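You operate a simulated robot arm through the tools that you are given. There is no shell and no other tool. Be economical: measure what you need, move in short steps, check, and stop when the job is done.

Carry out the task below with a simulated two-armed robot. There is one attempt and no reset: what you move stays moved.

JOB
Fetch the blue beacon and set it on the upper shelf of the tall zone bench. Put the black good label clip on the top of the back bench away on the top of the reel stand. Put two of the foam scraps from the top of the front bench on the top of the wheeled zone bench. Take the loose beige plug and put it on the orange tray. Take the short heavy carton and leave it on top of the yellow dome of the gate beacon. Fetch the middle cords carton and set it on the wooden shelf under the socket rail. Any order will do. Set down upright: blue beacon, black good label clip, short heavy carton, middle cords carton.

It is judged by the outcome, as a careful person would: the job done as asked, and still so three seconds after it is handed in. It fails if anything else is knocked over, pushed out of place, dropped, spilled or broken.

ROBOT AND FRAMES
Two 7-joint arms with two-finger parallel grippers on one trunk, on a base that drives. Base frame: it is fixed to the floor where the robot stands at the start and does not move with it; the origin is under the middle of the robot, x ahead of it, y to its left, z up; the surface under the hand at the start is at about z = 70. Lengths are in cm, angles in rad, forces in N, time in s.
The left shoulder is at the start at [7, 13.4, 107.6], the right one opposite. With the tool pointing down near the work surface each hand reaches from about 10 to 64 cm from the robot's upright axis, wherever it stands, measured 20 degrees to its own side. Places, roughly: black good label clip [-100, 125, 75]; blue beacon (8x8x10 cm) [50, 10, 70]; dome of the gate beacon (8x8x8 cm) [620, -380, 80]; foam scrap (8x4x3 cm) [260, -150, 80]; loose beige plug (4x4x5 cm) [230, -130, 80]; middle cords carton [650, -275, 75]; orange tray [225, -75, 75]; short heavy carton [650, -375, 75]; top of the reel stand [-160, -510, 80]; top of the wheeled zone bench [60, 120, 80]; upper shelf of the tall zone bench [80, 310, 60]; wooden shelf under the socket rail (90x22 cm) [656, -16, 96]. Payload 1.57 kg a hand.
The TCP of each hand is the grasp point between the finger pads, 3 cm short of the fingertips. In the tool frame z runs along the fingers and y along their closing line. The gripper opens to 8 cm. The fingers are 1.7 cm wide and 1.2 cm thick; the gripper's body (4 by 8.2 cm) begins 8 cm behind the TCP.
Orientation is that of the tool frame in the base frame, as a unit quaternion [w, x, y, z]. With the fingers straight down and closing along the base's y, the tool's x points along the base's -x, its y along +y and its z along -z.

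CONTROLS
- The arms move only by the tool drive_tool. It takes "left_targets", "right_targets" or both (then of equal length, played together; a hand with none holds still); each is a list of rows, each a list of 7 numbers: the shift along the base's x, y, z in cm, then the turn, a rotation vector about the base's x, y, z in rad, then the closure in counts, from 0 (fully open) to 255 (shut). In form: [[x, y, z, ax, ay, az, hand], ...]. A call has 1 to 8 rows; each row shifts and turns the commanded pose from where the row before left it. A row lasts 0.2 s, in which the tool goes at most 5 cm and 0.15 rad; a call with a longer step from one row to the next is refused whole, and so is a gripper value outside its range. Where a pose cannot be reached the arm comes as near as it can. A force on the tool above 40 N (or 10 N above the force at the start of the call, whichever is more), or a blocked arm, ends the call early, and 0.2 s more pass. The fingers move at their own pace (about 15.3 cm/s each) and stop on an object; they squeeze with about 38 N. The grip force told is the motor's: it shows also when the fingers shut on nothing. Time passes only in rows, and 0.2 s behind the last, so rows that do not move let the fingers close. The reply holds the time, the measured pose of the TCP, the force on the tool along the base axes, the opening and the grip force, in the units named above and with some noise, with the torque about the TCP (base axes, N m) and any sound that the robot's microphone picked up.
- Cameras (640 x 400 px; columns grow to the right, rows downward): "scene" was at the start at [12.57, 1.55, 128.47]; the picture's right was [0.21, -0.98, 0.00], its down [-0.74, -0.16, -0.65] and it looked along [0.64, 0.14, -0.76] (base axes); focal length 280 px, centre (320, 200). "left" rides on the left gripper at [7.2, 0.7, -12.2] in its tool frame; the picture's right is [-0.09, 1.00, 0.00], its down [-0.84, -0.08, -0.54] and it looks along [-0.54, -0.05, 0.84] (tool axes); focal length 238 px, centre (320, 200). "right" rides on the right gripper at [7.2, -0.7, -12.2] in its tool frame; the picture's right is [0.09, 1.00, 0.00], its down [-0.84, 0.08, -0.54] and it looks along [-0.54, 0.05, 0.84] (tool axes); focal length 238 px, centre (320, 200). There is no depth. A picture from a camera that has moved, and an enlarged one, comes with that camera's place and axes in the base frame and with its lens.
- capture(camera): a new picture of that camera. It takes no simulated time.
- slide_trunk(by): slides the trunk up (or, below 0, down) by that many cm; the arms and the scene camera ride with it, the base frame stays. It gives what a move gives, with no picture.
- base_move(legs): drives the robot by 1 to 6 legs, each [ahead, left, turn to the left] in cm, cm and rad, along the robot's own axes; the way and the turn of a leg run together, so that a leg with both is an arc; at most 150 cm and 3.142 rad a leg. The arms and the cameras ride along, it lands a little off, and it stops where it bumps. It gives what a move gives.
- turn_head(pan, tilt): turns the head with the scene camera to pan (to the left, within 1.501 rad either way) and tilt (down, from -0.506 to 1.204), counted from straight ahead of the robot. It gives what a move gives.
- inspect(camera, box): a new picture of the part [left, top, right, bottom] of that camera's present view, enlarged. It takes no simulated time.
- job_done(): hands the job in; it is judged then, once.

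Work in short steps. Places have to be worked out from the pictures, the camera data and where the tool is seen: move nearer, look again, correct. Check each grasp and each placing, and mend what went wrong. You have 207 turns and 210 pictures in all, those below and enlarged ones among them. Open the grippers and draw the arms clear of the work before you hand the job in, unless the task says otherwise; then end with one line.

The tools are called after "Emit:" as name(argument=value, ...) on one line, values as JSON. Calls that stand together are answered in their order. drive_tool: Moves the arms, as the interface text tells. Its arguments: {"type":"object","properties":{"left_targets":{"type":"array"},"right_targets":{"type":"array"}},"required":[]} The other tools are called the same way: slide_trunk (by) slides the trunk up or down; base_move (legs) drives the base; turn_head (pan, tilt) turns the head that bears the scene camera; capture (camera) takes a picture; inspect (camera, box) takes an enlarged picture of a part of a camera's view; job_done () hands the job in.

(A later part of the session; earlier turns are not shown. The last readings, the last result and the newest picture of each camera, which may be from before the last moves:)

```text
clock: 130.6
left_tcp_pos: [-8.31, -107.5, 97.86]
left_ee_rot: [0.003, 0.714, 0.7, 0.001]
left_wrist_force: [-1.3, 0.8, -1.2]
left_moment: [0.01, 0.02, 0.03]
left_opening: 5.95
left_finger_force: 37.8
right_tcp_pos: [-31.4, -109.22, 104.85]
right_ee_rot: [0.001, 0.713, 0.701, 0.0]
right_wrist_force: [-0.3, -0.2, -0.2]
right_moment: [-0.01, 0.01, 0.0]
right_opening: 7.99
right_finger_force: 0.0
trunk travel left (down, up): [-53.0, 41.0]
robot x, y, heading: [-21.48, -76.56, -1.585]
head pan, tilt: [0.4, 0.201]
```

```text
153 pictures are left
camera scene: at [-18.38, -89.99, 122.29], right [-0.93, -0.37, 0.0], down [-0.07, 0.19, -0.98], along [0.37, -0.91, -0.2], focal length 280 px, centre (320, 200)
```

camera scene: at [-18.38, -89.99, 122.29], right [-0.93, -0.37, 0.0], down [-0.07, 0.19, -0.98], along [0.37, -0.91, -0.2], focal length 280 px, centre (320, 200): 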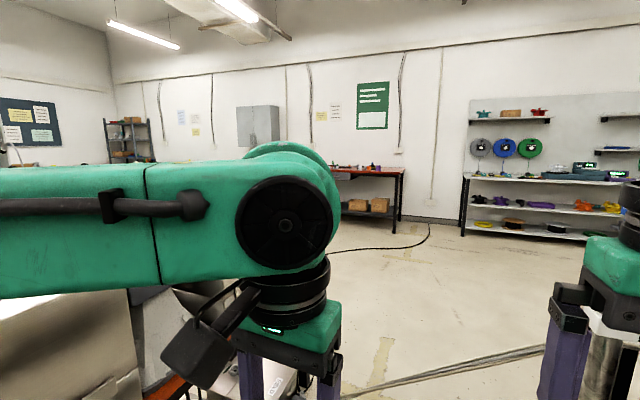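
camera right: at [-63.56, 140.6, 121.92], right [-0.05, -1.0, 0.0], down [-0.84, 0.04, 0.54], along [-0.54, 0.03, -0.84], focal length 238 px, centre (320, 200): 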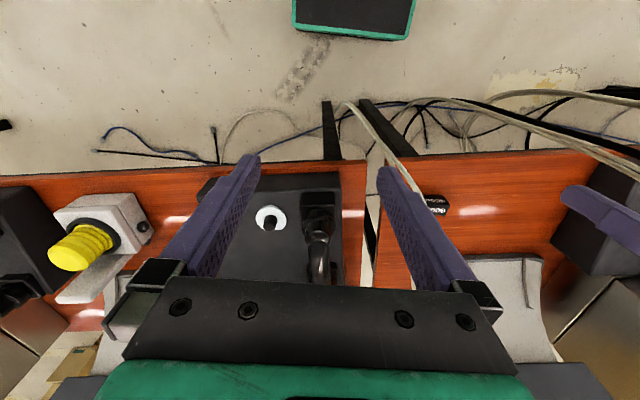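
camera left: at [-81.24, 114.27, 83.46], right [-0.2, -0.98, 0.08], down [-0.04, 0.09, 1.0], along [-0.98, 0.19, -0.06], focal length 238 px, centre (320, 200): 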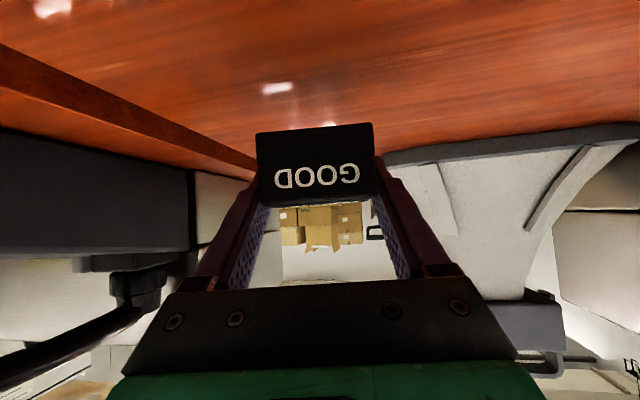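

The leg was slightly too long; I repeat with shorter legs.

Emit:
base_move(legs=[[0, 0, 3.14], [145, 4, 0], [145, 0, 0], [90, 0, 0]])

Emit:
turn_head(pan=-0.3, tilt=0.2)

Emit:
capture(camera="scene")

Emit:
turn_head(pan=0.4, tilt=0.2)

Emit:
capture(camera="scene")

```text
clock: 156.3
left_tcp_pos: [-20.75, 335.67, 98.06]
left_ee_rot: [-0.001, -0.696, 0.718, 0.002]
left_wrist_force: [-0.4, -0.1, -0.5]
left_moment: [-0.04, 0.01, -0.01]
left_opening: 5.92
left_finger_force: 37.9
right_tcp_pos: [2.21, 337.08, 104.86]
right_ee_rot: [0.0, -0.697, 0.717, 0.001]
right_wrist_force: [0.0, 0.8, 0.1]
right_moment: [0.01, 0.01, 0.0]
right_opening: 7.98
right_finger_force: 0.0
trunk travel left (down, up): [-53.0, 41.0]
robot x, y, heading: [-7.83, 304.17, 1.546]
head pan, tilt: [0.4, 0.201]
```

```text
clock: 157.3
left_tcp_pos: [-20.86, 335.64, 97.98]
left_ee_rot: [-0.001, -0.696, 0.718, 0.002]
left_wrist_force: [-0.5, -0.8, 0.0]
left_moment: [0.02, -0.02, -0.01]
left_opening: 5.92
left_finger_force: 38.0
right_tcp_pos: [2.33, 337.15, 104.85]
right_ee_rot: [0.0, -0.698, 0.716, 0.001]
right_wrist_force: [-0.6, 0.9, -0.2]
right_moment: [0.01, -0.03, 0.02]
right_opening: 7.99
right_finger_force: 0.1
trunk travel left (down, up): [-53.0, 41.0]
robot x, y, heading: [-7.93, 304.21, 1.542]
head pan, tilt: [-0.3, 0.201]
```

```text
152 pictures are left
camera scene: at [-4.7, 317.99, 122.29], right [0.95, -0.32, 0.0], down [-0.06, -0.19, -0.98], along [0.31, 0.93, -0.2], focal length 280 px, centre (320, 200)
```

scene: 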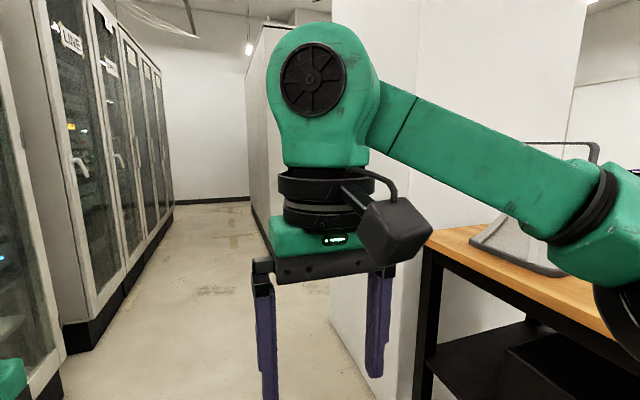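

```text
clock: 158.4
left_tcp_pos: [-20.77, 335.62, 98.0]
left_ee_rot: [-0.001, -0.696, 0.718, 0.003]
left_wrist_force: [0.3, 0.3, 0.3]
left_moment: [0.0, 0.02, -0.02]
left_opening: 5.92
left_finger_force: 38.6
right_tcp_pos: [2.24, 337.11, 104.75]
right_ee_rot: [-0.001, -0.698, 0.716, 0.001]
right_wrist_force: [0.4, 0.7, 0.1]
right_moment: [0.01, -0.01, -0.01]
right_opening: 8.0
right_finger_force: 0.0
trunk travel left (down, up): [-53.0, 41.0]
robot x, y, heading: [-7.8, 304.29, 1.541]
head pan, tilt: [0.4, 0.201]
```

```text
151 pictures are left
camera scene: at [-11.07, 317.84, 122.29], right [0.93, 0.36, 0.0], down [0.07, -0.19, -0.98], along [-0.36, 0.91, -0.2], focal length 280 px, centre (320, 200)
```

scene: 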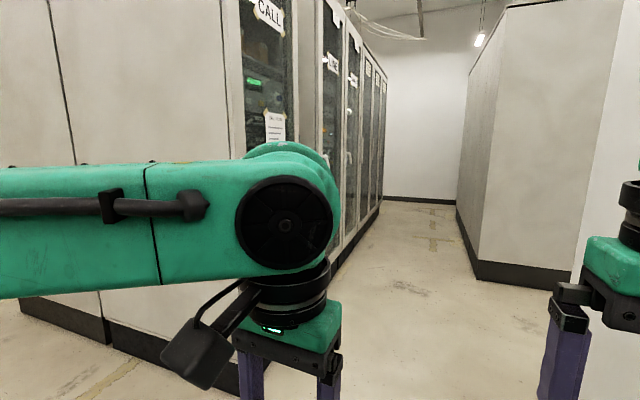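

There is a passage east between the white partition (ends y≈483) and the cabinets (y≈620). I drive to y≈550 and look east.

Emit:
base_move(legs=[[145, 0, 0], [100, 0, 0], [0, 0, -1.545]])

Emit:
turn_head(pan=0.0, tilt=0.2)

Emit:
capture(camera="scene")

```text
clock: 174.1
left_tcp_pos: [30.3, 565.03, 97.83]
left_ee_rot: [0.0, -0.013, 1.0, 0.002]
left_wrist_force: [0.5, -0.4, 0.5]
left_moment: [0.0, -0.01, -0.05]
left_opening: 5.89
left_finger_force: 37.9
right_tcp_pos: [33.27, 542.03, 104.88]
right_ee_rot: [0.002, -0.016, 1.0, 0.001]
right_wrist_force: [-0.6, 0.4, -0.1]
right_moment: [0.01, -0.02, 0.01]
right_opening: 7.99
right_finger_force: 0.0
trunk travel left (down, up): [-53.0, 41.0]
robot x, y, heading: [-0.13, 550.08, 0.03]
head pan, tilt: [0.4, 0.201]
```

```text
clock: 175.0
left_tcp_pos: [30.32, 565.13, 98.01]
left_ee_rot: [0.001, -0.014, 1.0, 0.003]
left_wrist_force: [0.6, 0.5, -0.2]
left_moment: [0.0, 0.0, -0.01]
left_opening: 5.88
left_finger_force: 37.5
right_tcp_pos: [33.15, 542.02, 104.87]
right_ee_rot: [0.0, -0.016, 1.0, 0.001]
right_wrist_force: [-0.9, 0.0, -0.4]
right_moment: [0.03, 0.0, 0.0]
right_opening: 8.0
right_finger_force: 0.0
trunk travel left (down, up): [-53.0, 41.0]
robot x, y, heading: [0.17, 549.98, 0.034]
head pan, tilt: [0.0, 0.201]
```

```text
150 pictures are left
camera scene: at [14.08, 550.53, 122.29], right [0.03, -1.0, 0.0], down [-0.2, -0.01, -0.98], along [0.98, 0.03, -0.2], focal length 280 px, centre (320, 200)
```

scene: 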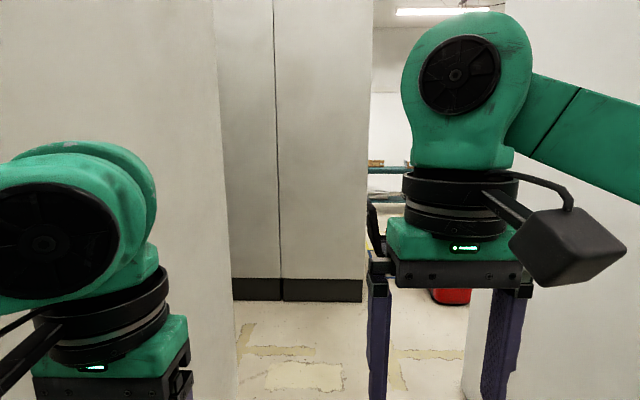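

A doorway lies ahead (y≈482–595 at x≈130), with cabinets beyond at x≈216 on the left half. I centre at y≈538 and move forward, then look right.

Emit:
base_move(legs=[[0, -11, -0.034], [80, 0, 0]])

Emit:
turn_head(pan=-0.5, tilt=0.3)

Emit:
capture(camera="scene")

Emit:
turn_head(pan=0.1, tilt=0.4)

Emit:
capture(camera="scene")

```text
clock: 180.0
left_tcp_pos: [109.23, 552.31, 98.03]
left_ee_rot: [0.001, 0.006, 1.0, 0.002]
left_wrist_force: [0.3, 0.4, 0.0]
left_moment: [-0.04, 0.01, -0.03]
left_opening: 5.91
left_finger_force: 38.3
right_tcp_pos: [111.17, 529.27, 104.75]
right_ee_rot: [0.0, 0.005, 1.0, 0.001]
right_wrist_force: [0.2, 0.6, -0.1]
right_moment: [-0.04, -0.01, -0.02]
right_opening: 8.01
right_finger_force: 0.0
trunk travel left (down, up): [-53.0, 41.0]
robot x, y, heading: [78.29, 538.91, -0.011]
head pan, tilt: [0.0, 0.201]
```

```text
clock: 180.9
left_tcp_pos: [109.15, 552.3, 97.98]
left_ee_rot: [0.0, 0.006, 1.0, 0.002]
left_wrist_force: [-0.6, -0.5, 0.2]
left_moment: [-0.02, 0.03, 0.02]
left_opening: 5.92
left_finger_force: 38.0
right_tcp_pos: [111.13, 529.26, 104.76]
right_ee_rot: [0.0, 0.004, 1.0, 0.0]
right_wrist_force: [0.3, -0.9, 1.2]
right_moment: [0.0, 0.01, 0.0]
right_opening: 7.99
right_finger_force: 0.2
trunk travel left (down, up): [-53.0, 41.0]
robot x, y, heading: [78.19, 538.69, -0.007]
head pan, tilt: [-0.499, 0.3]
```

```text
149 pictures are left
camera scene: at [91.15, 534.0, 121.36], right [-0.49, -0.87, 0.0], down [-0.26, 0.14, -0.96], along [0.83, -0.46, -0.3], focal length 280 px, centre (320, 200)
```

scene: 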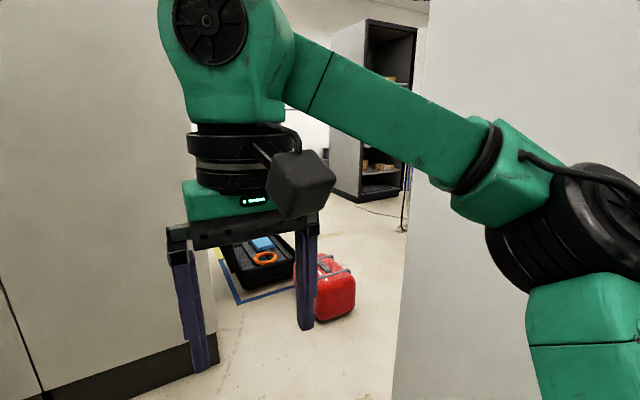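

```text
clock: 181.9
left_tcp_pos: [109.11, 552.32, 98.11]
left_ee_rot: [0.001, 0.008, 1.0, 0.002]
left_wrist_force: [-0.5, -0.6, -0.2]
left_moment: [0.0, 0.02, -0.02]
left_opening: 5.92
left_finger_force: 38.2
right_tcp_pos: [111.04, 529.27, 104.78]
right_ee_rot: [0.001, 0.005, 1.0, 0.001]
right_wrist_force: [-0.4, -0.3, 0.4]
right_moment: [-0.03, 0.03, 0.01]
right_opening: 8.01
right_finger_force: 0.1
trunk travel left (down, up): [-53.0, 41.0]
robot x, y, heading: [77.69, 538.87, -0.008]
head pan, tilt: [0.099, 0.4]
```

```text
148 pictures are left
camera scene: at [92.22, 539.36, 120.43], right [0.09, -1.0, 0.0], down [-0.39, -0.03, -0.92], along [0.92, 0.08, -0.39], focal length 280 px, centre (320, 200)
```

scene: 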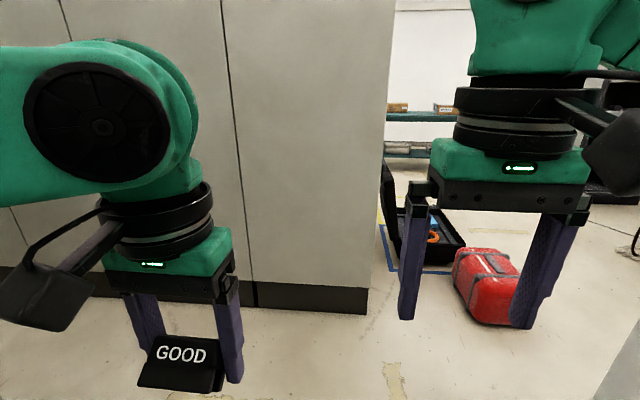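

The gap between panel corner (143,475) and cabinet corner (216,522) is 87 cm, and the robot is about 94 wide across the elbows but shallower front-to-back. I turn to heading 0.57 and pass through it sideways.

Emit:
base_move(legs=[[62, 1, 0.01], [0, 0, 0.57], [0, -35, 0]])

Emit:
turn_head(pan=-1.3, tilt=0.4)

Emit:
capture(camera="scene")

Emit:
turn_head(pan=-0.7, tilt=0.5)

Emit:
capture(camera="scene")

```text
clock: 188.8
left_tcp_pos: [175.93, 538.07, 98.05]
left_ee_rot: [0.001, -0.274, 0.962, 0.003]
left_wrist_force: [0.5, -0.6, 0.7]
left_moment: [0.05, -0.03, 0.02]
left_opening: 5.91
left_finger_force: 38.0
right_tcp_pos: [189.96, 519.61, 104.8]
right_ee_rot: [0.001, -0.276, 0.961, 0.001]
right_wrist_force: [-0.2, 0.6, -0.3]
right_moment: [0.0, -0.03, -0.01]
right_opening: 8.01
right_finger_force: 0.0
trunk travel left (down, up): [-53.0, 41.0]
robot x, y, heading: [157.3, 509.99, 0.563]
head pan, tilt: [0.099, 0.4]
```

```text
clock: 190.3
left_tcp_pos: [175.84, 538.02, 98.04]
left_ee_rot: [0.0, -0.273, 0.962, 0.002]
left_wrist_force: [1.1, 0.5, -0.5]
left_moment: [-0.03, -0.02, 0.03]
left_opening: 5.9
left_finger_force: 37.7
right_tcp_pos: [190.01, 519.63, 104.81]
right_ee_rot: [0.001, -0.275, 0.961, 0.001]
right_wrist_force: [0.0, -0.2, -0.2]
right_moment: [0.0, 0.0, -0.01]
right_opening: 7.99
right_finger_force: 0.0
trunk travel left (down, up): [-53.0, 41.0]
robot x, y, heading: [157.02, 509.52, 0.558]
head pan, tilt: [-1.3, 0.4]
```

```text
147 pictures are left
camera scene: at [168.09, 506.07, 120.43], right [-0.67, -0.74, 0.0], down [-0.29, 0.26, -0.92], along [0.68, -0.62, -0.39], focal length 280 px, centre (320, 200)
```

scene: 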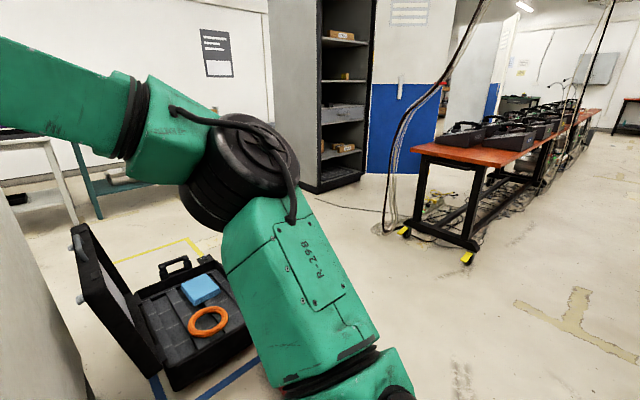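

```text
clock: 191.3
left_tcp_pos: [175.89, 538.05, 98.07]
left_ee_rot: [0.0, -0.274, 0.962, 0.003]
left_wrist_force: [0.4, -0.5, -0.9]
left_moment: [-0.02, 0.04, 0.0]
left_opening: 5.89
left_finger_force: 37.8
right_tcp_pos: [190.04, 519.55, 104.74]
right_ee_rot: [0.0, -0.276, 0.961, 0.001]
right_wrist_force: [0.0, -0.6, -0.3]
right_moment: [0.0, 0.0, 0.03]
right_opening: 7.99
right_finger_force: 0.1
trunk travel left (down, up): [-53.0, 41.0]
robot x, y, heading: [157.0, 509.72, 0.56]
head pan, tilt: [-0.7, 0.499]
```

```text
146 pictures are left
camera scene: at [170.26, 511.04, 119.52], right [-0.14, -0.99, 0.0], down [-0.47, 0.07, -0.88], along [0.87, -0.12, -0.48], focal length 280 px, centre (320, 200)
```

scene: 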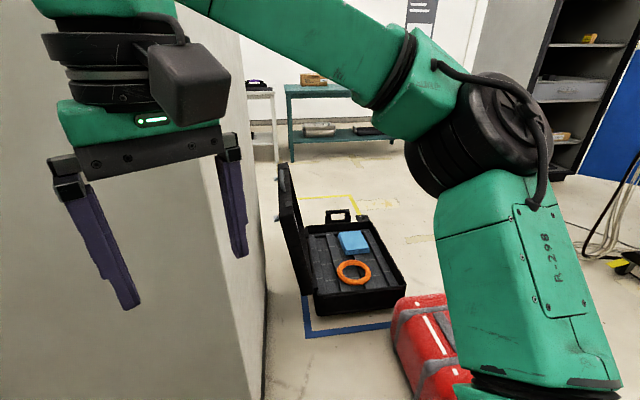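

The way is open beyond the gap. I continue sideways past the corner, then south and turn to face down the next aisle.

Emit:
base_move(legs=[[-3.5, -45, 0], [-58, -93, 0], [0, 0, -2.13]])

Emit:
turn_head(pan=0.0, tilt=0.3)

Emit:
capture(camera="scene")

```text
clock: 204.2
left_tcp_pos: [195.23, 330.07, 98.05]
left_ee_rot: [0.003, 0.693, 0.721, 0.002]
left_wrist_force: [0.6, 0.5, -0.5]
left_moment: [-0.02, 0.01, 0.01]
left_opening: 5.89
left_finger_force: 37.8
right_tcp_pos: [172.2, 326.86, 104.88]
right_ee_rot: [0.001, 0.692, 0.722, 0.0]
right_wrist_force: [-0.2, -0.6, 0.7]
right_moment: [-0.02, -0.01, 0.01]
right_opening: 8.01
right_finger_force: 0.1
trunk travel left (down, up): [-53.0, 41.0]
robot x, y, heading: [179.94, 360.6, -1.527]
head pan, tilt: [-0.7, 0.499]
```

```text
clock: 205.3
left_tcp_pos: [195.25, 330.07, 98.04]
left_ee_rot: [0.002, 0.694, 0.72, 0.002]
left_wrist_force: [0.5, 0.4, -0.5]
left_moment: [0.03, 0.01, 0.03]
left_opening: 5.92
left_finger_force: 38.5
right_tcp_pos: [172.26, 326.9, 104.87]
right_ee_rot: [0.002, 0.692, 0.722, 0.0]
right_wrist_force: [-0.8, 0.9, -0.3]
right_moment: [-0.03, -0.02, 0.0]
right_opening: 8.0
right_finger_force: 0.0
trunk travel left (down, up): [-53.0, 41.0]
robot x, y, heading: [179.91, 360.63, -1.527]
head pan, tilt: [0.0, 0.3]
```

```text
145 pictures are left
camera scene: at [180.51, 346.04, 121.36], right [-1.0, -0.04, 0.0], down [-0.01, 0.3, -0.96], along [0.04, -0.95, -0.3], focal length 280 px, centre (320, 200)
```

scene: 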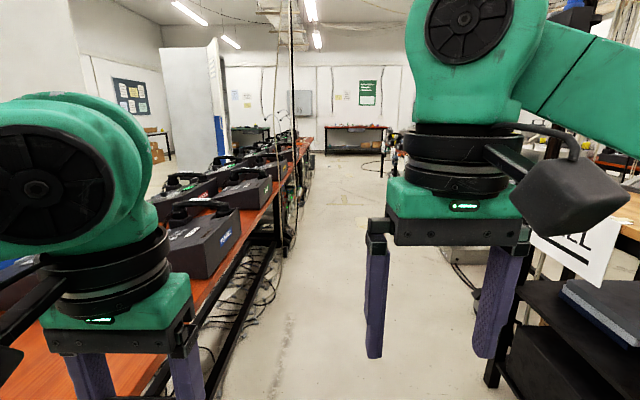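

Aisle 2 runs free all the way south. I raise the trunk for elbow clearance and drive down to about y=-210 in one go.

Emit:
slide_trunk(by=15)

Emit:
base_move(legs=[[0, 0, -0.044], [142, 0, 0], [142, 0, 0], [142, 0, 0], [142, 0, 0]])

Emit:
capture(camera="scene")

Emit:
turn_head(pan=-0.7, tilt=0.3)

Emit:
capture(camera="scene")

```text
clock: 207.1
left_tcp_pos: [195.14, 330.04, 112.92]
left_ee_rot: [0.003, 0.694, 0.72, 0.002]
left_wrist_force: [0.6, 0.2, -0.7]
left_moment: [-0.01, 0.04, 0.0]
left_opening: 5.9
left_finger_force: 38.1
right_tcp_pos: [172.22, 326.95, 119.75]
right_ee_rot: [0.001, 0.692, 0.722, 0.001]
right_wrist_force: [1.4, -0.7, -0.8]
right_moment: [-0.02, 0.0, 0.02]
right_opening: 8.01
right_finger_force: 0.0
trunk travel left (down, up): [-68.0, 26.0]
robot x, y, heading: [179.96, 360.23, -1.531]
head pan, tilt: [0.0, 0.3]
```

```text
clock: 234.3
left_tcp_pos: [185.17, -234.04, 112.97]
left_ee_rot: [0.002, 0.712, 0.702, 0.001]
left_wrist_force: [0.5, 0.0, -1.0]
left_moment: [-0.03, -0.01, 0.0]
left_opening: 5.94
left_finger_force: 38.6
right_tcp_pos: [162.03, -235.95, 119.67]
right_ee_rot: [0.002, 0.71, 0.704, 0.0]
right_wrist_force: [0.2, 0.0, -1.1]
right_moment: [-0.02, -0.01, 0.0]
right_opening: 8.0
right_finger_force: 0.1
trunk travel left (down, up): [-68.0, 26.0]
robot x, y, heading: [171.54, -202.79, -1.581]
head pan, tilt: [0.0, 0.3]
```

```text
144 pictures are left
camera scene: at [171.3, -217.36, 136.36], right [-1.0, 0.01, 0.0], down [0.0, 0.3, -0.96], along [-0.01, -0.96, -0.3], focal length 280 px, centre (320, 200)
```

scene: 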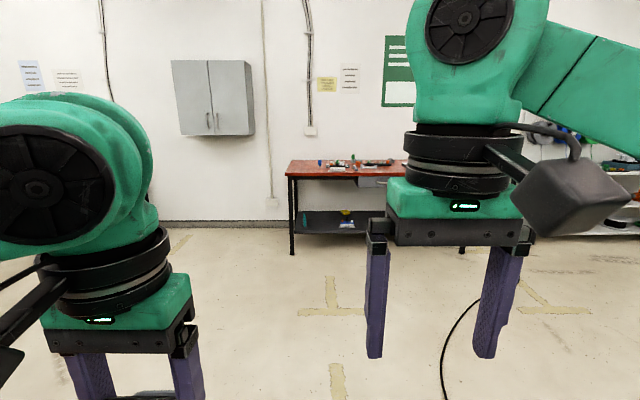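

```text
clock: 235.4
left_tcp_pos: [185.16, -234.02, 112.98]
left_ee_rot: [0.003, 0.712, 0.702, 0.0]
left_wrist_force: [-0.8, -0.3, -0.2]
left_moment: [0.01, -0.04, 0.03]
left_opening: 5.93
left_finger_force: 37.6
right_tcp_pos: [162.08, -236.03, 119.84]
right_ee_rot: [0.001, 0.71, 0.704, 0.0]
right_wrist_force: [0.1, 0.0, -0.9]
right_moment: [0.0, 0.04, 0.01]
right_opening: 8.0
right_finger_force: 0.0
trunk travel left (down, up): [-68.0, 26.0]
robot x, y, heading: [171.77, -202.95, -1.583]
head pan, tilt: [-0.7, 0.3]
```

```text
143 pictures are left
camera scene: at [165.32, -215.13, 136.36], right [-0.76, 0.65, 0.0], down [0.19, 0.22, -0.96], along [-0.62, -0.73, -0.3], focal length 280 px, centre (320, 200)
```

scene: 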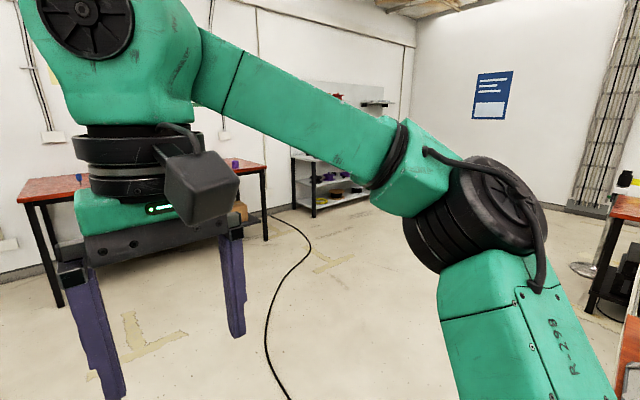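

The room is open. I drive south then sideways west toward the reel stand.

Emit:
base_move(legs=[[140, 0, 0.01], [0, -145, 0], [0, -140, 0]])

Emit:
turn_head(pan=-0.2, tilt=0.4)

Emit:
capture(camera="scene")

```text
clock: 239.8
left_tcp_pos: [185.2, -319.18, 113.1]
left_ee_rot: [0.003, 0.707, 0.707, 0.002]
left_wrist_force: [0.0, -1.1, -0.8]
left_moment: [0.03, -0.03, 0.01]
left_opening: 5.91
left_finger_force: 38.3
right_tcp_pos: [162.11, -321.33, 119.92]
right_ee_rot: [0.002, 0.706, 0.708, -0.001]
right_wrist_force: [0.2, 0.1, -0.5]
right_moment: [0.04, -0.02, 0.05]
right_opening: 7.97
right_finger_force: 0.1
trunk travel left (down, up): [-68.0, 26.0]
robot x, y, heading: [171.54, -288.56, -1.566]
head pan, tilt: [-0.7, 0.3]
stopped in leg 1: the robot was blocked; the commanded pose is now the measured one
```

```text
clock: 240.7
left_tcp_pos: [185.08, -319.21, 113.06]
left_ee_rot: [0.003, 0.708, 0.706, 0.001]
left_wrist_force: [0.0, 0.7, 0.3]
left_moment: [-0.04, 0.04, -0.02]
left_opening: 5.91
left_finger_force: 38.6
right_tcp_pos: [162.2, -321.48, 119.96]
right_ee_rot: [0.003, 0.705, 0.709, -0.002]
right_wrist_force: [-0.5, -0.4, 0.2]
right_moment: [-0.02, -0.02, 0.02]
right_opening: 8.0
right_finger_force: 0.0
trunk travel left (down, up): [-68.0, 26.0]
robot x, y, heading: [171.3, -288.84, -1.565]
head pan, tilt: [-0.201, 0.4]
```

```text
142 pictures are left
camera scene: at [169.34, -302.41, 135.45], right [-0.98, 0.2, 0.0], down [0.08, 0.38, -0.92], along [-0.18, -0.9, -0.39], focal length 280 px, centre (320, 200)
```

scene: 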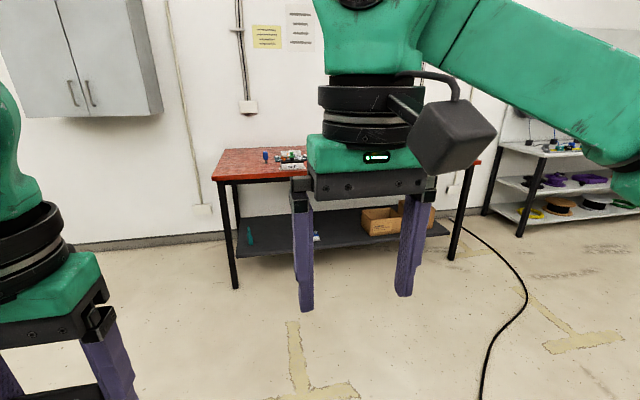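

The base was blocked at y≈-288; I look down in front to see what is there.

Emit:
turn_head(pan=0.3, tilt=1.1)

Emit:
capture(camera="scene")

Emit:
capture(camera="left")

Emit:
capture(camera="right")

```text
clock: 241.8
left_tcp_pos: [185.2, -319.28, 113.12]
left_ee_rot: [0.004, 0.708, 0.706, 0.0]
left_wrist_force: [0.0, -0.1, 0.5]
left_moment: [0.01, 0.0, -0.01]
left_opening: 5.91
left_finger_force: 37.7
right_tcp_pos: [162.07, -321.46, 119.89]
right_ee_rot: [0.002, 0.705, 0.709, 0.0]
right_wrist_force: [0.2, -0.2, 0.1]
right_moment: [0.0, -0.02, -0.02]
right_opening: 8.0
right_finger_force: 0.0
trunk travel left (down, up): [-68.0, 26.0]
robot x, y, heading: [171.53, -288.44, -1.569]
head pan, tilt: [0.3, 1.1]
```

```text
141 pictures are left
camera scene: at [173.05, -299.49, 129.75], right [-0.95, -0.3, 0.0], down [-0.27, 0.85, -0.45], along [0.14, -0.43, -0.89], focal length 280 px, centre (320, 200)
```

scene: 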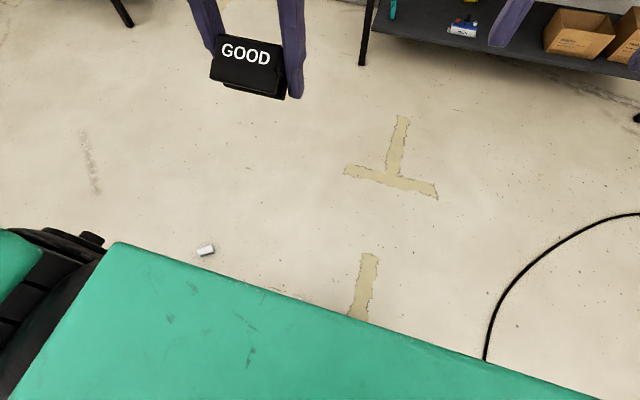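

```text
140 pictures are left
camera left: at [185.84, -312.1, 125.23], right [1.0, -0.09, 0.01], down [-0.08, -0.84, 0.54], along [-0.05, -0.54, -0.84], focal length 238 px, centre (320, 200)
```

left: 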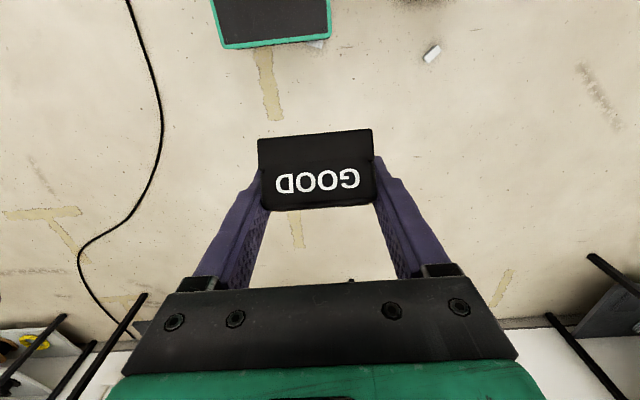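

```text
139 pictures are left
camera right: at [161.36, -314.34, 131.97], right [1.0, 0.1, 0.0], down [0.08, -0.83, 0.55], along [0.05, -0.54, -0.84], focal length 238 px, centre (320, 200)
```

right: 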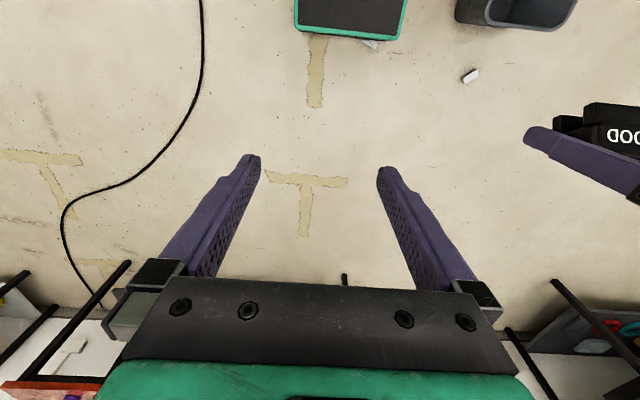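

A small white thing lies at the front of the base and another further left. I enlarge them.

Emit:
inspect(camera="right", box=[260, 0, 580, 110])

Emit:
inspect(camera="left", box=[180, 0, 460, 110])

```text
2.00 times, centred on (420, 55) of right
camera zoom: at [161.36, -314.34, 131.97], right [1.0, 0.1, 0.0], down [0.08, -0.83, 0.55], along [0.05, -0.54, -0.84], focal length 477 px, centre (120, 490)
```

zoom: 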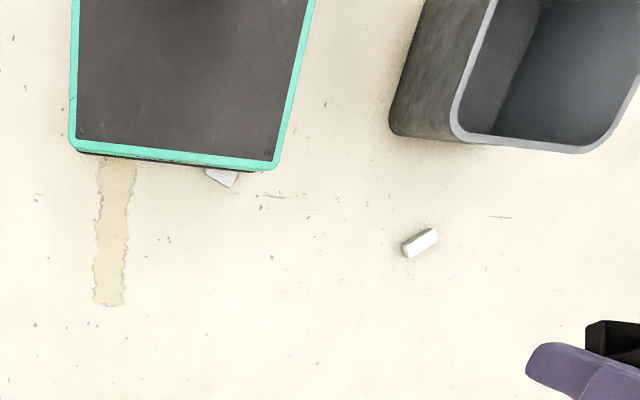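

```text
2.29 times, centred on (320, 55) of left
camera zoom: at [185.84, -312.1, 125.23], right [1.0, -0.09, 0.01], down [-0.08, -0.84, 0.54], along [-0.05, -0.54, -0.84], focal length 545 px, centre (320, 531)
```

zoom: 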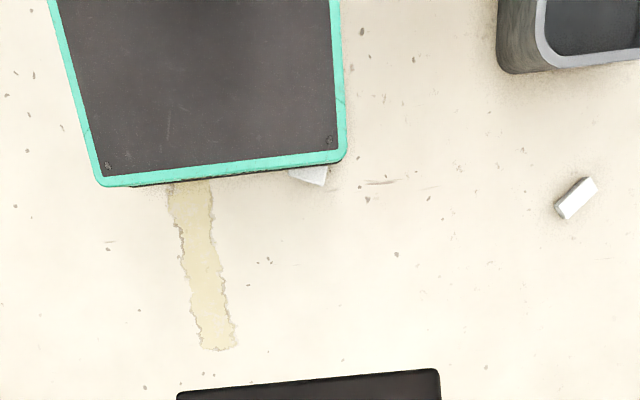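

The base touched a small white foam bit on the floor. I back off 10 cm and look at it.

Emit:
base_move(legs=[[-12, 0, 0]])

Emit:
inspect(camera="right", box=[260, 0, 580, 200])

Emit:
capture(camera="scene")

```text
clock: 243.0
left_tcp_pos: [185.29, -307.46, 113.05]
left_ee_rot: [0.003, 0.706, 0.708, 0.002]
left_wrist_force: [0.1, -0.2, 0.1]
left_moment: [-0.01, 0.0, 0.02]
left_opening: 5.92
left_finger_force: 38.0
right_tcp_pos: [162.37, -309.74, 119.75]
right_ee_rot: [0.001, 0.704, 0.71, -0.001]
right_wrist_force: [0.2, -0.2, 0.1]
right_moment: [0.0, -0.06, 0.0]
right_opening: 8.0
right_finger_force: 0.1
trunk travel left (down, up): [-68.0, 26.0]
robot x, y, heading: [171.41, -276.22, -1.565]
head pan, tilt: [0.3, 1.1]
```

```text
2.00 times, centred on (420, 100) of right
camera zoom: at [161.39, -302.65, 131.93], right [0.99, 0.1, 0.0], down [0.08, -0.84, 0.54], along [0.06, -0.54, -0.84], focal length 477 px, centre (120, 400)
```

zoom: 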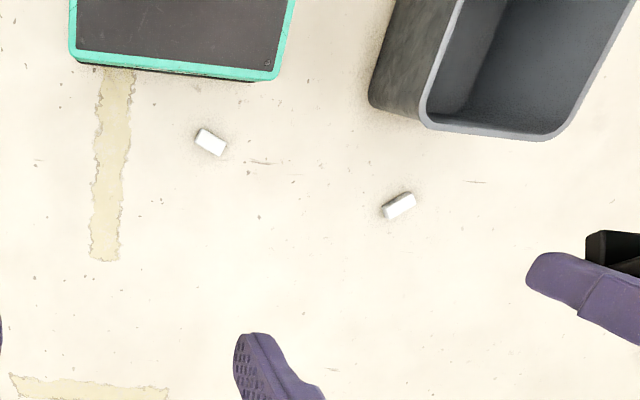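

```text
135 pictures are left
camera scene: at [173.03, -287.73, 129.73], right [-0.95, -0.3, 0.0], down [-0.27, 0.85, -0.45], along [0.14, -0.43, -0.89], focal length 280 px, centre (320, 200)
```

scene: 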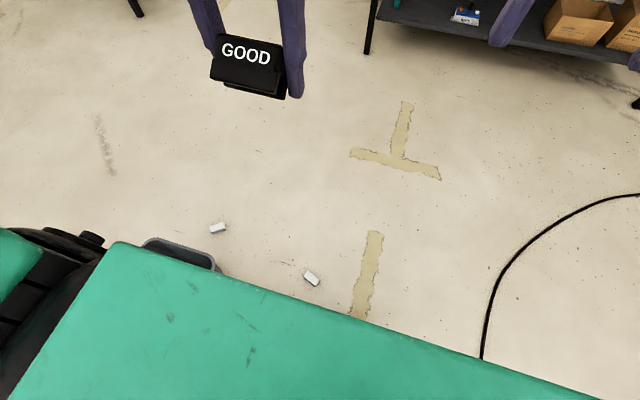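

The litter bits lie by a bin; I avoid them by going west from here, crossing the thin floor cable.

Emit:
base_move(legs=[[0, -145, 0], [0, -145, 0], [30, 0, 0]])

Emit:
turn_head(pan=-0.05, tilt=0.4)

Emit:
capture(camera="scene")

```text
clock: 258.2
left_tcp_pos: [-114.13, -314.3, 113.11]
left_ee_rot: [0.004, 0.781, 0.624, -0.001]
left_wrist_force: [0.2, 0.9, 0.8]
left_moment: [0.01, 0.05, 0.05]
left_opening: 5.91
left_finger_force: 38.0
right_tcp_pos: [-137.01, -311.33, 119.95]
right_ee_rot: [0.002, 0.778, 0.628, -0.002]
right_wrist_force: [0.1, -0.1, 0.0]
right_moment: [-0.01, 0.02, -0.02]
right_opening: 7.99
right_finger_force: 0.1
trunk travel left (down, up): [-68.0, 26.0]
robot x, y, heading: [-121.08, -280.96, -1.788]
head pan, tilt: [0.3, 1.1]
stopped in leg 3: the robot was blocked; the commanded pose is now the measured one
```

```text
clock: 259.2
left_tcp_pos: [-114.19, -314.28, 113.02]
left_ee_rot: [0.002, 0.781, 0.624, 0.0]
left_wrist_force: [0.4, 0.1, 0.0]
left_moment: [0.02, -0.01, 0.02]
left_opening: 5.91
left_finger_force: 37.9
right_tcp_pos: [-137.03, -311.29, 119.97]
right_ee_rot: [0.002, 0.779, 0.627, -0.002]
right_wrist_force: [-0.2, -0.5, 0.2]
right_moment: [0.0, 0.01, 0.04]
right_opening: 7.98
right_finger_force: 0.1
trunk travel left (down, up): [-68.0, 26.0]
robot x, y, heading: [-120.79, -281.06, -1.793]
head pan, tilt: [-0.051, 0.4]
```

```text
134 pictures are left
camera scene: at [-124.66, -295.02, 135.43], right [-0.96, 0.26, 0.0], down [0.1, 0.38, -0.92], along [-0.24, -0.89, -0.39], focal length 280 px, centre (320, 200)
```

scene: 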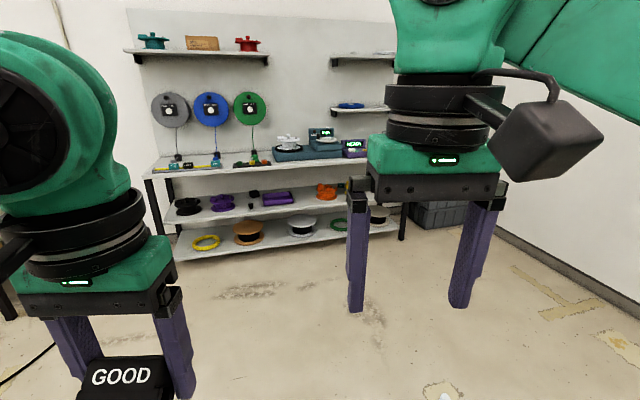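

Blocked again after a few cm, with a slight twist. I look around the base for the cause.

Emit:
capture(camera="right")

Emit:
turn_head(pan=-0.9, tilt=0.9)

Emit:
capture(camera="scene")

Emit:
turn_head(pan=0.6, tilt=1.1)

Emit:
capture(camera="scene")

```text
133 pictures are left
camera right: at [-136.32, -304.31, 132.0], right [0.99, -0.12, 0.0], down [-0.1, -0.83, 0.55], along [-0.07, -0.54, -0.84], focal length 238 px, centre (320, 200)
```

right: 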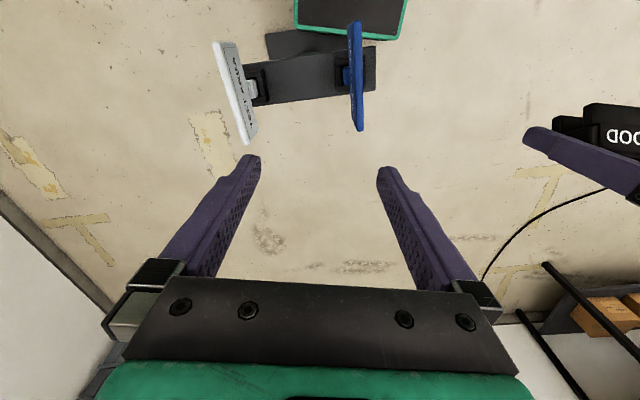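

```text
clock: 260.4
left_tcp_pos: [-114.22, -314.43, 113.1]
left_ee_rot: [0.003, 0.781, 0.625, 0.001]
left_wrist_force: [0.0, 1.0, -0.3]
left_moment: [0.0, 0.03, 0.0]
left_opening: 5.92
left_finger_force: 38.4
right_tcp_pos: [-136.98, -311.57, 120.01]
right_ee_rot: [0.002, 0.778, 0.628, -0.002]
right_wrist_force: [0.5, 0.3, 0.0]
right_moment: [-0.01, 0.0, -0.03]
right_opening: 8.01
right_finger_force: 0.1
trunk travel left (down, up): [-68.0, 26.0]
robot x, y, heading: [-121.18, -280.84, -1.788]
head pan, tilt: [-0.901, 0.901]
```

```text
132 pictures are left
camera scene: at [-129.01, -289.44, 131.14], right [-0.44, 0.9, 0.0], down [0.7, 0.34, -0.62], along [-0.56, -0.27, -0.78], focal length 280 px, centre (320, 200)
```

scene: 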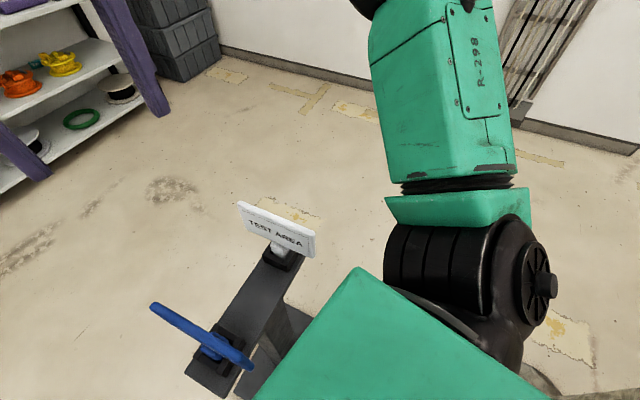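

```text
clock: 262.0
left_tcp_pos: [-114.14, -314.32, 113.1]
left_ee_rot: [0.004, 0.781, 0.625, 0.0]
left_wrist_force: [-0.3, -0.2, -0.5]
left_moment: [0.02, -0.03, 0.0]
left_opening: 5.89
left_finger_force: 38.0
right_tcp_pos: [-137.01, -311.34, 119.8]
right_ee_rot: [0.002, 0.779, 0.627, -0.001]
right_wrist_force: [-0.7, -0.4, -0.9]
right_moment: [0.02, 0.0, 0.01]
right_opening: 8.01
right_finger_force: 0.0
trunk travel left (down, up): [-68.0, 26.0]
robot x, y, heading: [-121.07, -281.16, -1.785]
head pan, tilt: [0.6, 1.1]
```

```text
131 pictures are left
camera scene: at [-119.87, -291.98, 129.75], right [-0.93, -0.37, 0.0], down [-0.33, 0.83, -0.45], along [0.17, -0.42, -0.89], focal length 280 px, centre (320, 200)
```

scene: 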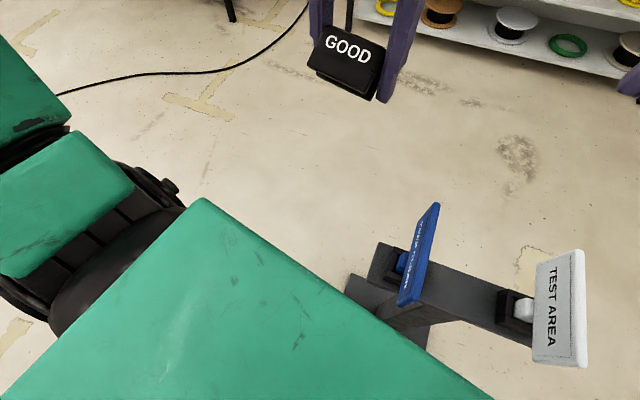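

I brushed a "TEST AREA" sign stand at the front right of the base; it still stands. I back off, go round it on the east side over floor seen to be clear, then look.

Emit:
base_move(legs=[[-8, 0, 0], [0, 0, 0.217], [0, 62, 0]])

Emit:
turn_head(pan=-0.6, tilt=0.7)

Emit:
capture(camera="scene")

Emit:
turn_head(pan=0.0, tilt=0.8)

Emit:
capture(camera="scene")

```text
clock: 266.9
left_tcp_pos: [-43.48, -304.5, 113.18]
left_ee_rot: [0.004, 0.713, 0.702, 0.001]
left_wrist_force: [-0.3, 0.1, -0.6]
left_moment: [0.06, 0.0, -0.01]
left_opening: 5.92
left_finger_force: 38.4
right_tcp_pos: [-66.43, -306.42, 119.86]
right_ee_rot: [0.002, 0.708, 0.706, -0.002]
right_wrist_force: [-0.2, 0.1, -0.5]
right_moment: [0.0, 0.01, 0.0]
right_opening: 8.02
right_finger_force: 0.1
trunk travel left (down, up): [-68.0, 26.0]
robot x, y, heading: [-56.6, -273.13, -1.574]
head pan, tilt: [0.6, 1.1]
```

```text
clock: 268.4
left_tcp_pos: [-43.36, -304.5, 113.11]
left_ee_rot: [0.004, 0.712, 0.702, 0.001]
left_wrist_force: [-0.4, 0.1, -1.1]
left_moment: [-0.02, 0.02, 0.01]
left_opening: 5.9
left_finger_force: 37.6
right_tcp_pos: [-66.46, -306.43, 119.93]
right_ee_rot: [0.003, 0.709, 0.705, 0.0]
right_wrist_force: [0.7, -0.1, -0.2]
right_moment: [0.02, -0.03, 0.01]
right_opening: 8.01
right_finger_force: 0.0
trunk travel left (down, up): [-68.0, 26.0]
robot x, y, heading: [-56.91, -273.37, -1.578]
head pan, tilt: [-0.6, 0.7]
```

```text
130 pictures are left
camera scene: at [-62.04, -285.48, 132.74], right [-0.82, 0.57, 0.0], down [0.37, 0.53, -0.76], along [-0.44, -0.63, -0.64], focal length 280 px, centre (320, 200)
```

scene: 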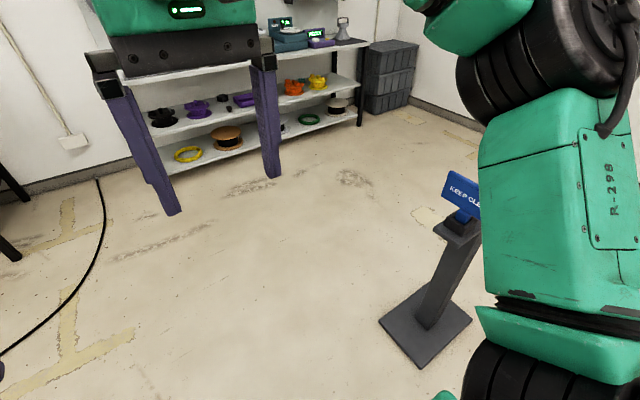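

```text
clock: 269.4
left_tcp_pos: [-43.45, -304.42, 113.06]
left_ee_rot: [0.003, 0.712, 0.702, 0.001]
left_wrist_force: [0.3, -0.9, 0.4]
left_moment: [0.0, 0.0, 0.05]
left_opening: 5.93
left_finger_force: 37.7
right_tcp_pos: [-66.48, -306.35, 119.97]
right_ee_rot: [0.002, 0.709, 0.705, -0.001]
right_wrist_force: [-0.6, -0.6, 0.8]
right_moment: [0.03, 0.02, -0.01]
right_opening: 7.98
right_finger_force: 0.1
trunk travel left (down, up): [-68.0, 26.0]
robot x, y, heading: [-57.51, -273.47, -1.58]
head pan, tilt: [0.0, 0.799]
```

```text
129 pictures are left
camera scene: at [-57.27, -286.56, 131.92], right [-1.0, 0.01, 0.0], down [0.01, 0.72, -0.7], along [-0.01, -0.7, -0.72], focal length 280 px, centre (320, 200)
```

scene: 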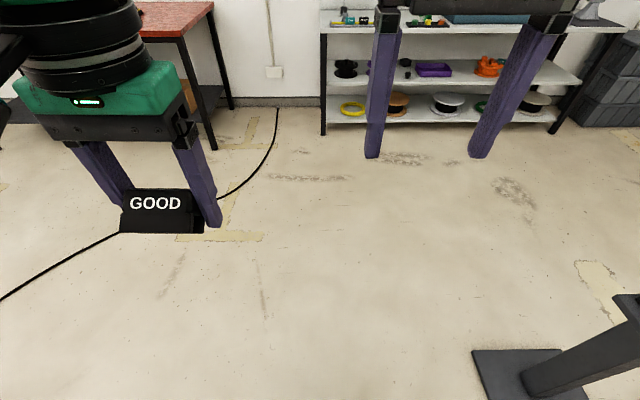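

The sign stand is upright at about (-130,-320). The reel stand counter runs x≈-60…-227 with front edge y≈-491. I drive south past the sign, then west, and look.

Emit:
base_move(legs=[[135, 0, 0.01], [0, -45, 0]])

Emit:
turn_head(pan=0.0, tilt=0.5)

Emit:
capture(camera="scene")

Emit:
capture(camera="right")

```text
clock: 278.4
left_tcp_pos: [-88.03, -439.04, 113.02]
left_ee_rot: [0.003, 0.705, 0.709, 0.001]
left_wrist_force: [0.0, 0.7, 0.7]
left_moment: [0.0, -0.02, 0.0]
left_opening: 5.93
left_finger_force: 38.0
right_tcp_pos: [-111.15, -441.42, 119.8]
right_ee_rot: [0.001, 0.702, 0.712, -0.002]
right_wrist_force: [0.9, -0.2, 0.3]
right_moment: [-0.01, -0.03, -0.02]
right_opening: 8.02
right_finger_force: 0.0
trunk travel left (down, up): [-68.0, 26.0]
robot x, y, heading: [-102.32, -408.11, -1.56]
head pan, tilt: [0.0, 0.799]
```

```text
clock: 279.2
left_tcp_pos: [-88.21, -439.03, 113.0]
left_ee_rot: [0.004, 0.705, 0.709, 0.001]
left_wrist_force: [-0.3, 0.5, 0.2]
left_moment: [0.0, -0.03, -0.02]
left_opening: 5.91
left_finger_force: 37.9
right_tcp_pos: [-111.12, -441.47, 119.98]
right_ee_rot: [0.002, 0.702, 0.712, -0.001]
right_wrist_force: [-0.2, -0.4, 0.3]
right_moment: [-0.05, -0.04, -0.02]
right_opening: 8.01
right_finger_force: 0.0
trunk travel left (down, up): [-68.0, 26.0]
robot x, y, heading: [-102.41, -408.39, -1.558]
head pan, tilt: [0.0, 0.499]
```

```text
128 pictures are left
camera scene: at [-102.37, -422.45, 134.51], right [-1.0, -0.01, 0.0], down [0.0, 0.48, -0.88], along [0.01, -0.88, -0.48], focal length 280 px, centre (320, 200)
```

scene: 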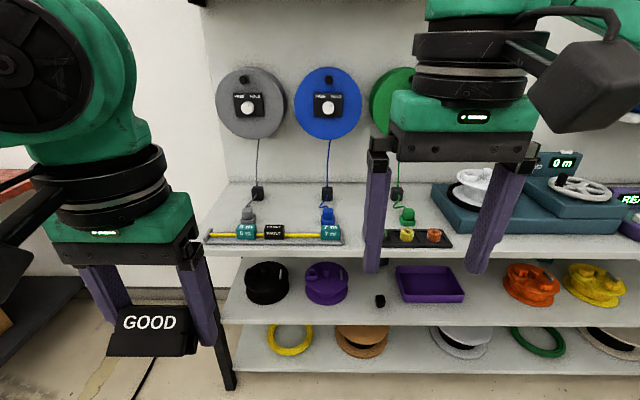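

```text
127 pictures are left
camera right: at [-112.09, -434.28, 131.99], right [0.99, 0.11, 0.0], down [0.09, -0.83, 0.55], along [0.06, -0.54, -0.84], focal length 238 px, centre (320, 200)
```

right: 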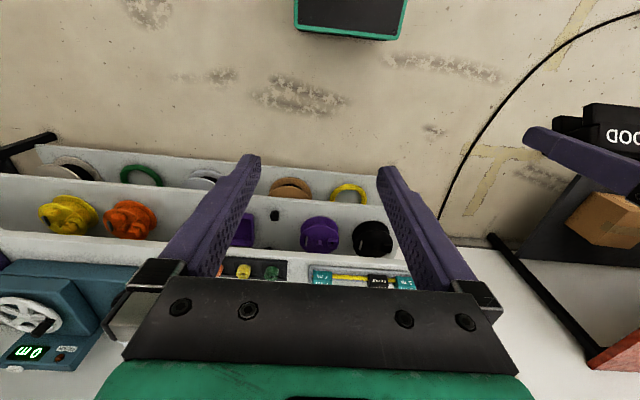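

I enlarge the counter to choose a free spot for the clip.

Emit:
inspect(camera="scene", box=[190, 150, 460, 270])

```text
2.37 times, centred on (325, 210) of scene
camera zoom: at [-102.37, -422.45, 134.51], right [-1.0, -0.01, 0.0], down [0.0, 0.48, -0.88], along [0.01, -0.88, -0.48], focal length 663 px, centre (308, 176)
```

zoom: 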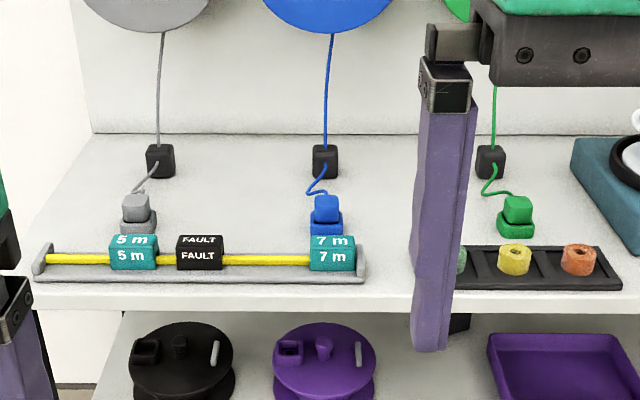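

Best spot: behind the gap between ruler and tray, around (-117, -515), between the blue and green plugs. I shift right, lower the trunk and tilt the left hand back to its grasp angle.

Emit:
base_move(legs=[[0, -30, -0.01]])

Emit:
slide_trunk(by=-8)

Emit:
drive_tool(left_targets=[[0, -3.5, 0, 0, 0, 0, 255], [0, -3.5, -1, -0.15, 0, 0, 255], [0, -3.5, -1, -0.15, 0, 0, 255], [0, -3.5, -1, -0.15, 0, 0, 255], [0, -3.5, -1, -0.15, 0, 0, 255], [0, -3.5, -1, -0.15, 0, 0, 255], [0, -3, -1, -0.15, 0, 0, 255], [0, -2, -1, -0.041, 0, 0, 255]])

Emit:
capture(camera="left")

Emit:
capture(camera="scene")

```text
clock: 281.3
left_tcp_pos: [-118.74, -439.43, 113.12]
left_ee_rot: [0.003, 0.708, 0.706, 0.001]
left_wrist_force: [0.6, 0.6, -0.5]
left_moment: [0.0, -0.02, 0.03]
left_opening: 5.92
left_finger_force: 37.6
right_tcp_pos: [-141.48, -441.57, 119.86]
right_ee_rot: [0.002, 0.704, 0.71, -0.002]
right_wrist_force: [0.4, -0.7, -0.1]
right_moment: [0.01, -0.01, 0.0]
right_opening: 7.99
right_finger_force: 0.0
trunk travel left (down, up): [-68.0, 26.0]
robot x, y, heading: [-132.63, -408.15, -1.567]
head pan, tilt: [0.0, 0.499]
```

```text
clock: 282.4
left_tcp_pos: [-118.66, -439.37, 105.04]
left_ee_rot: [0.005, 0.708, 0.706, 0.001]
left_wrist_force: [-0.5, -0.5, -0.8]
left_moment: [0.01, 0.02, 0.0]
left_opening: 5.93
left_finger_force: 37.9
right_tcp_pos: [-141.51, -441.48, 111.92]
right_ee_rot: [0.002, 0.705, 0.71, -0.001]
right_wrist_force: [-0.5, 0.9, 1.1]
right_moment: [-0.01, -0.02, -0.03]
right_opening: 8.0
right_finger_force: 0.2
trunk travel left (down, up): [-60.0, 34.0]
robot x, y, heading: [-132.79, -408.68, -1.566]
head pan, tilt: [0.0, 0.499]
```

```text
clock: 284.2
left_tcp_pos: [-118.61, -465.42, 98.11]
left_ee_rot: [0.323, 0.63, 0.63, -0.319]
left_wrist_force: [0.3, -0.9, -0.1]
left_moment: [0.01, 0.0, 0.05]
left_opening: 5.91
left_finger_force: 37.7
right_tcp_pos: [-141.59, -441.68, 111.76]
right_ee_rot: [0.002, 0.705, 0.71, 0.0]
right_wrist_force: [0.3, 0.2, 0.3]
right_moment: [-0.02, 0.01, 0.0]
right_opening: 8.02
right_finger_force: 0.1
trunk travel left (down, up): [-60.0, 34.0]
robot x, y, heading: [-132.35, -408.51, -1.567]
head pan, tilt: [0.0, 0.499]
```

```text
125 pictures are left
camera left: at [-117.89, -451.4, 99.4], right [1.0, -0.05, 0.08], down [-0.08, -0.05, 1.0], along [-0.05, -1.0, -0.06], focal length 238 px, centre (320, 200)
```

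left: 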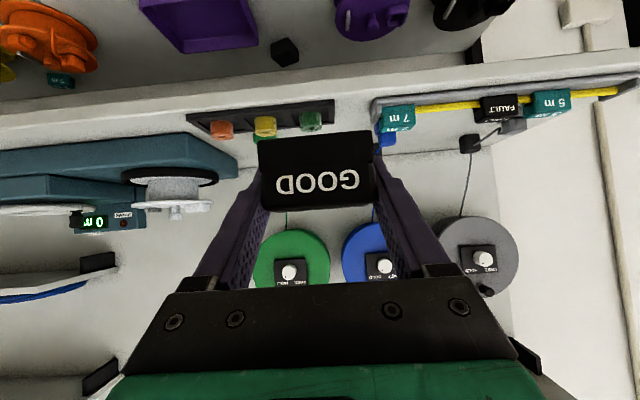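

```text
124 pictures are left
camera scene: at [-132.62, -422.77, 126.51], right [-1.0, 0.0, 0.0], down [0.0, 0.48, -0.88], along [0.0, -0.88, -0.48], focal length 280 px, centre (320, 200)
```

scene: 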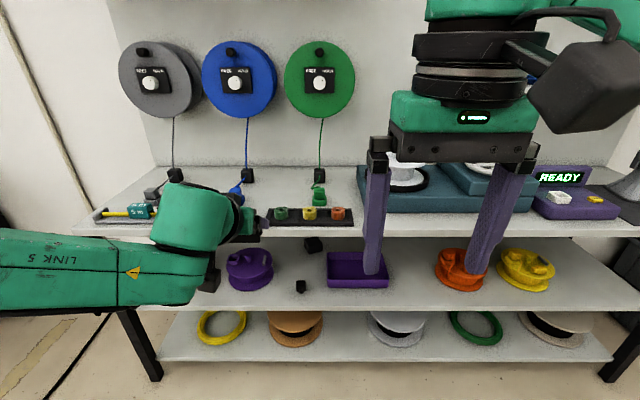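

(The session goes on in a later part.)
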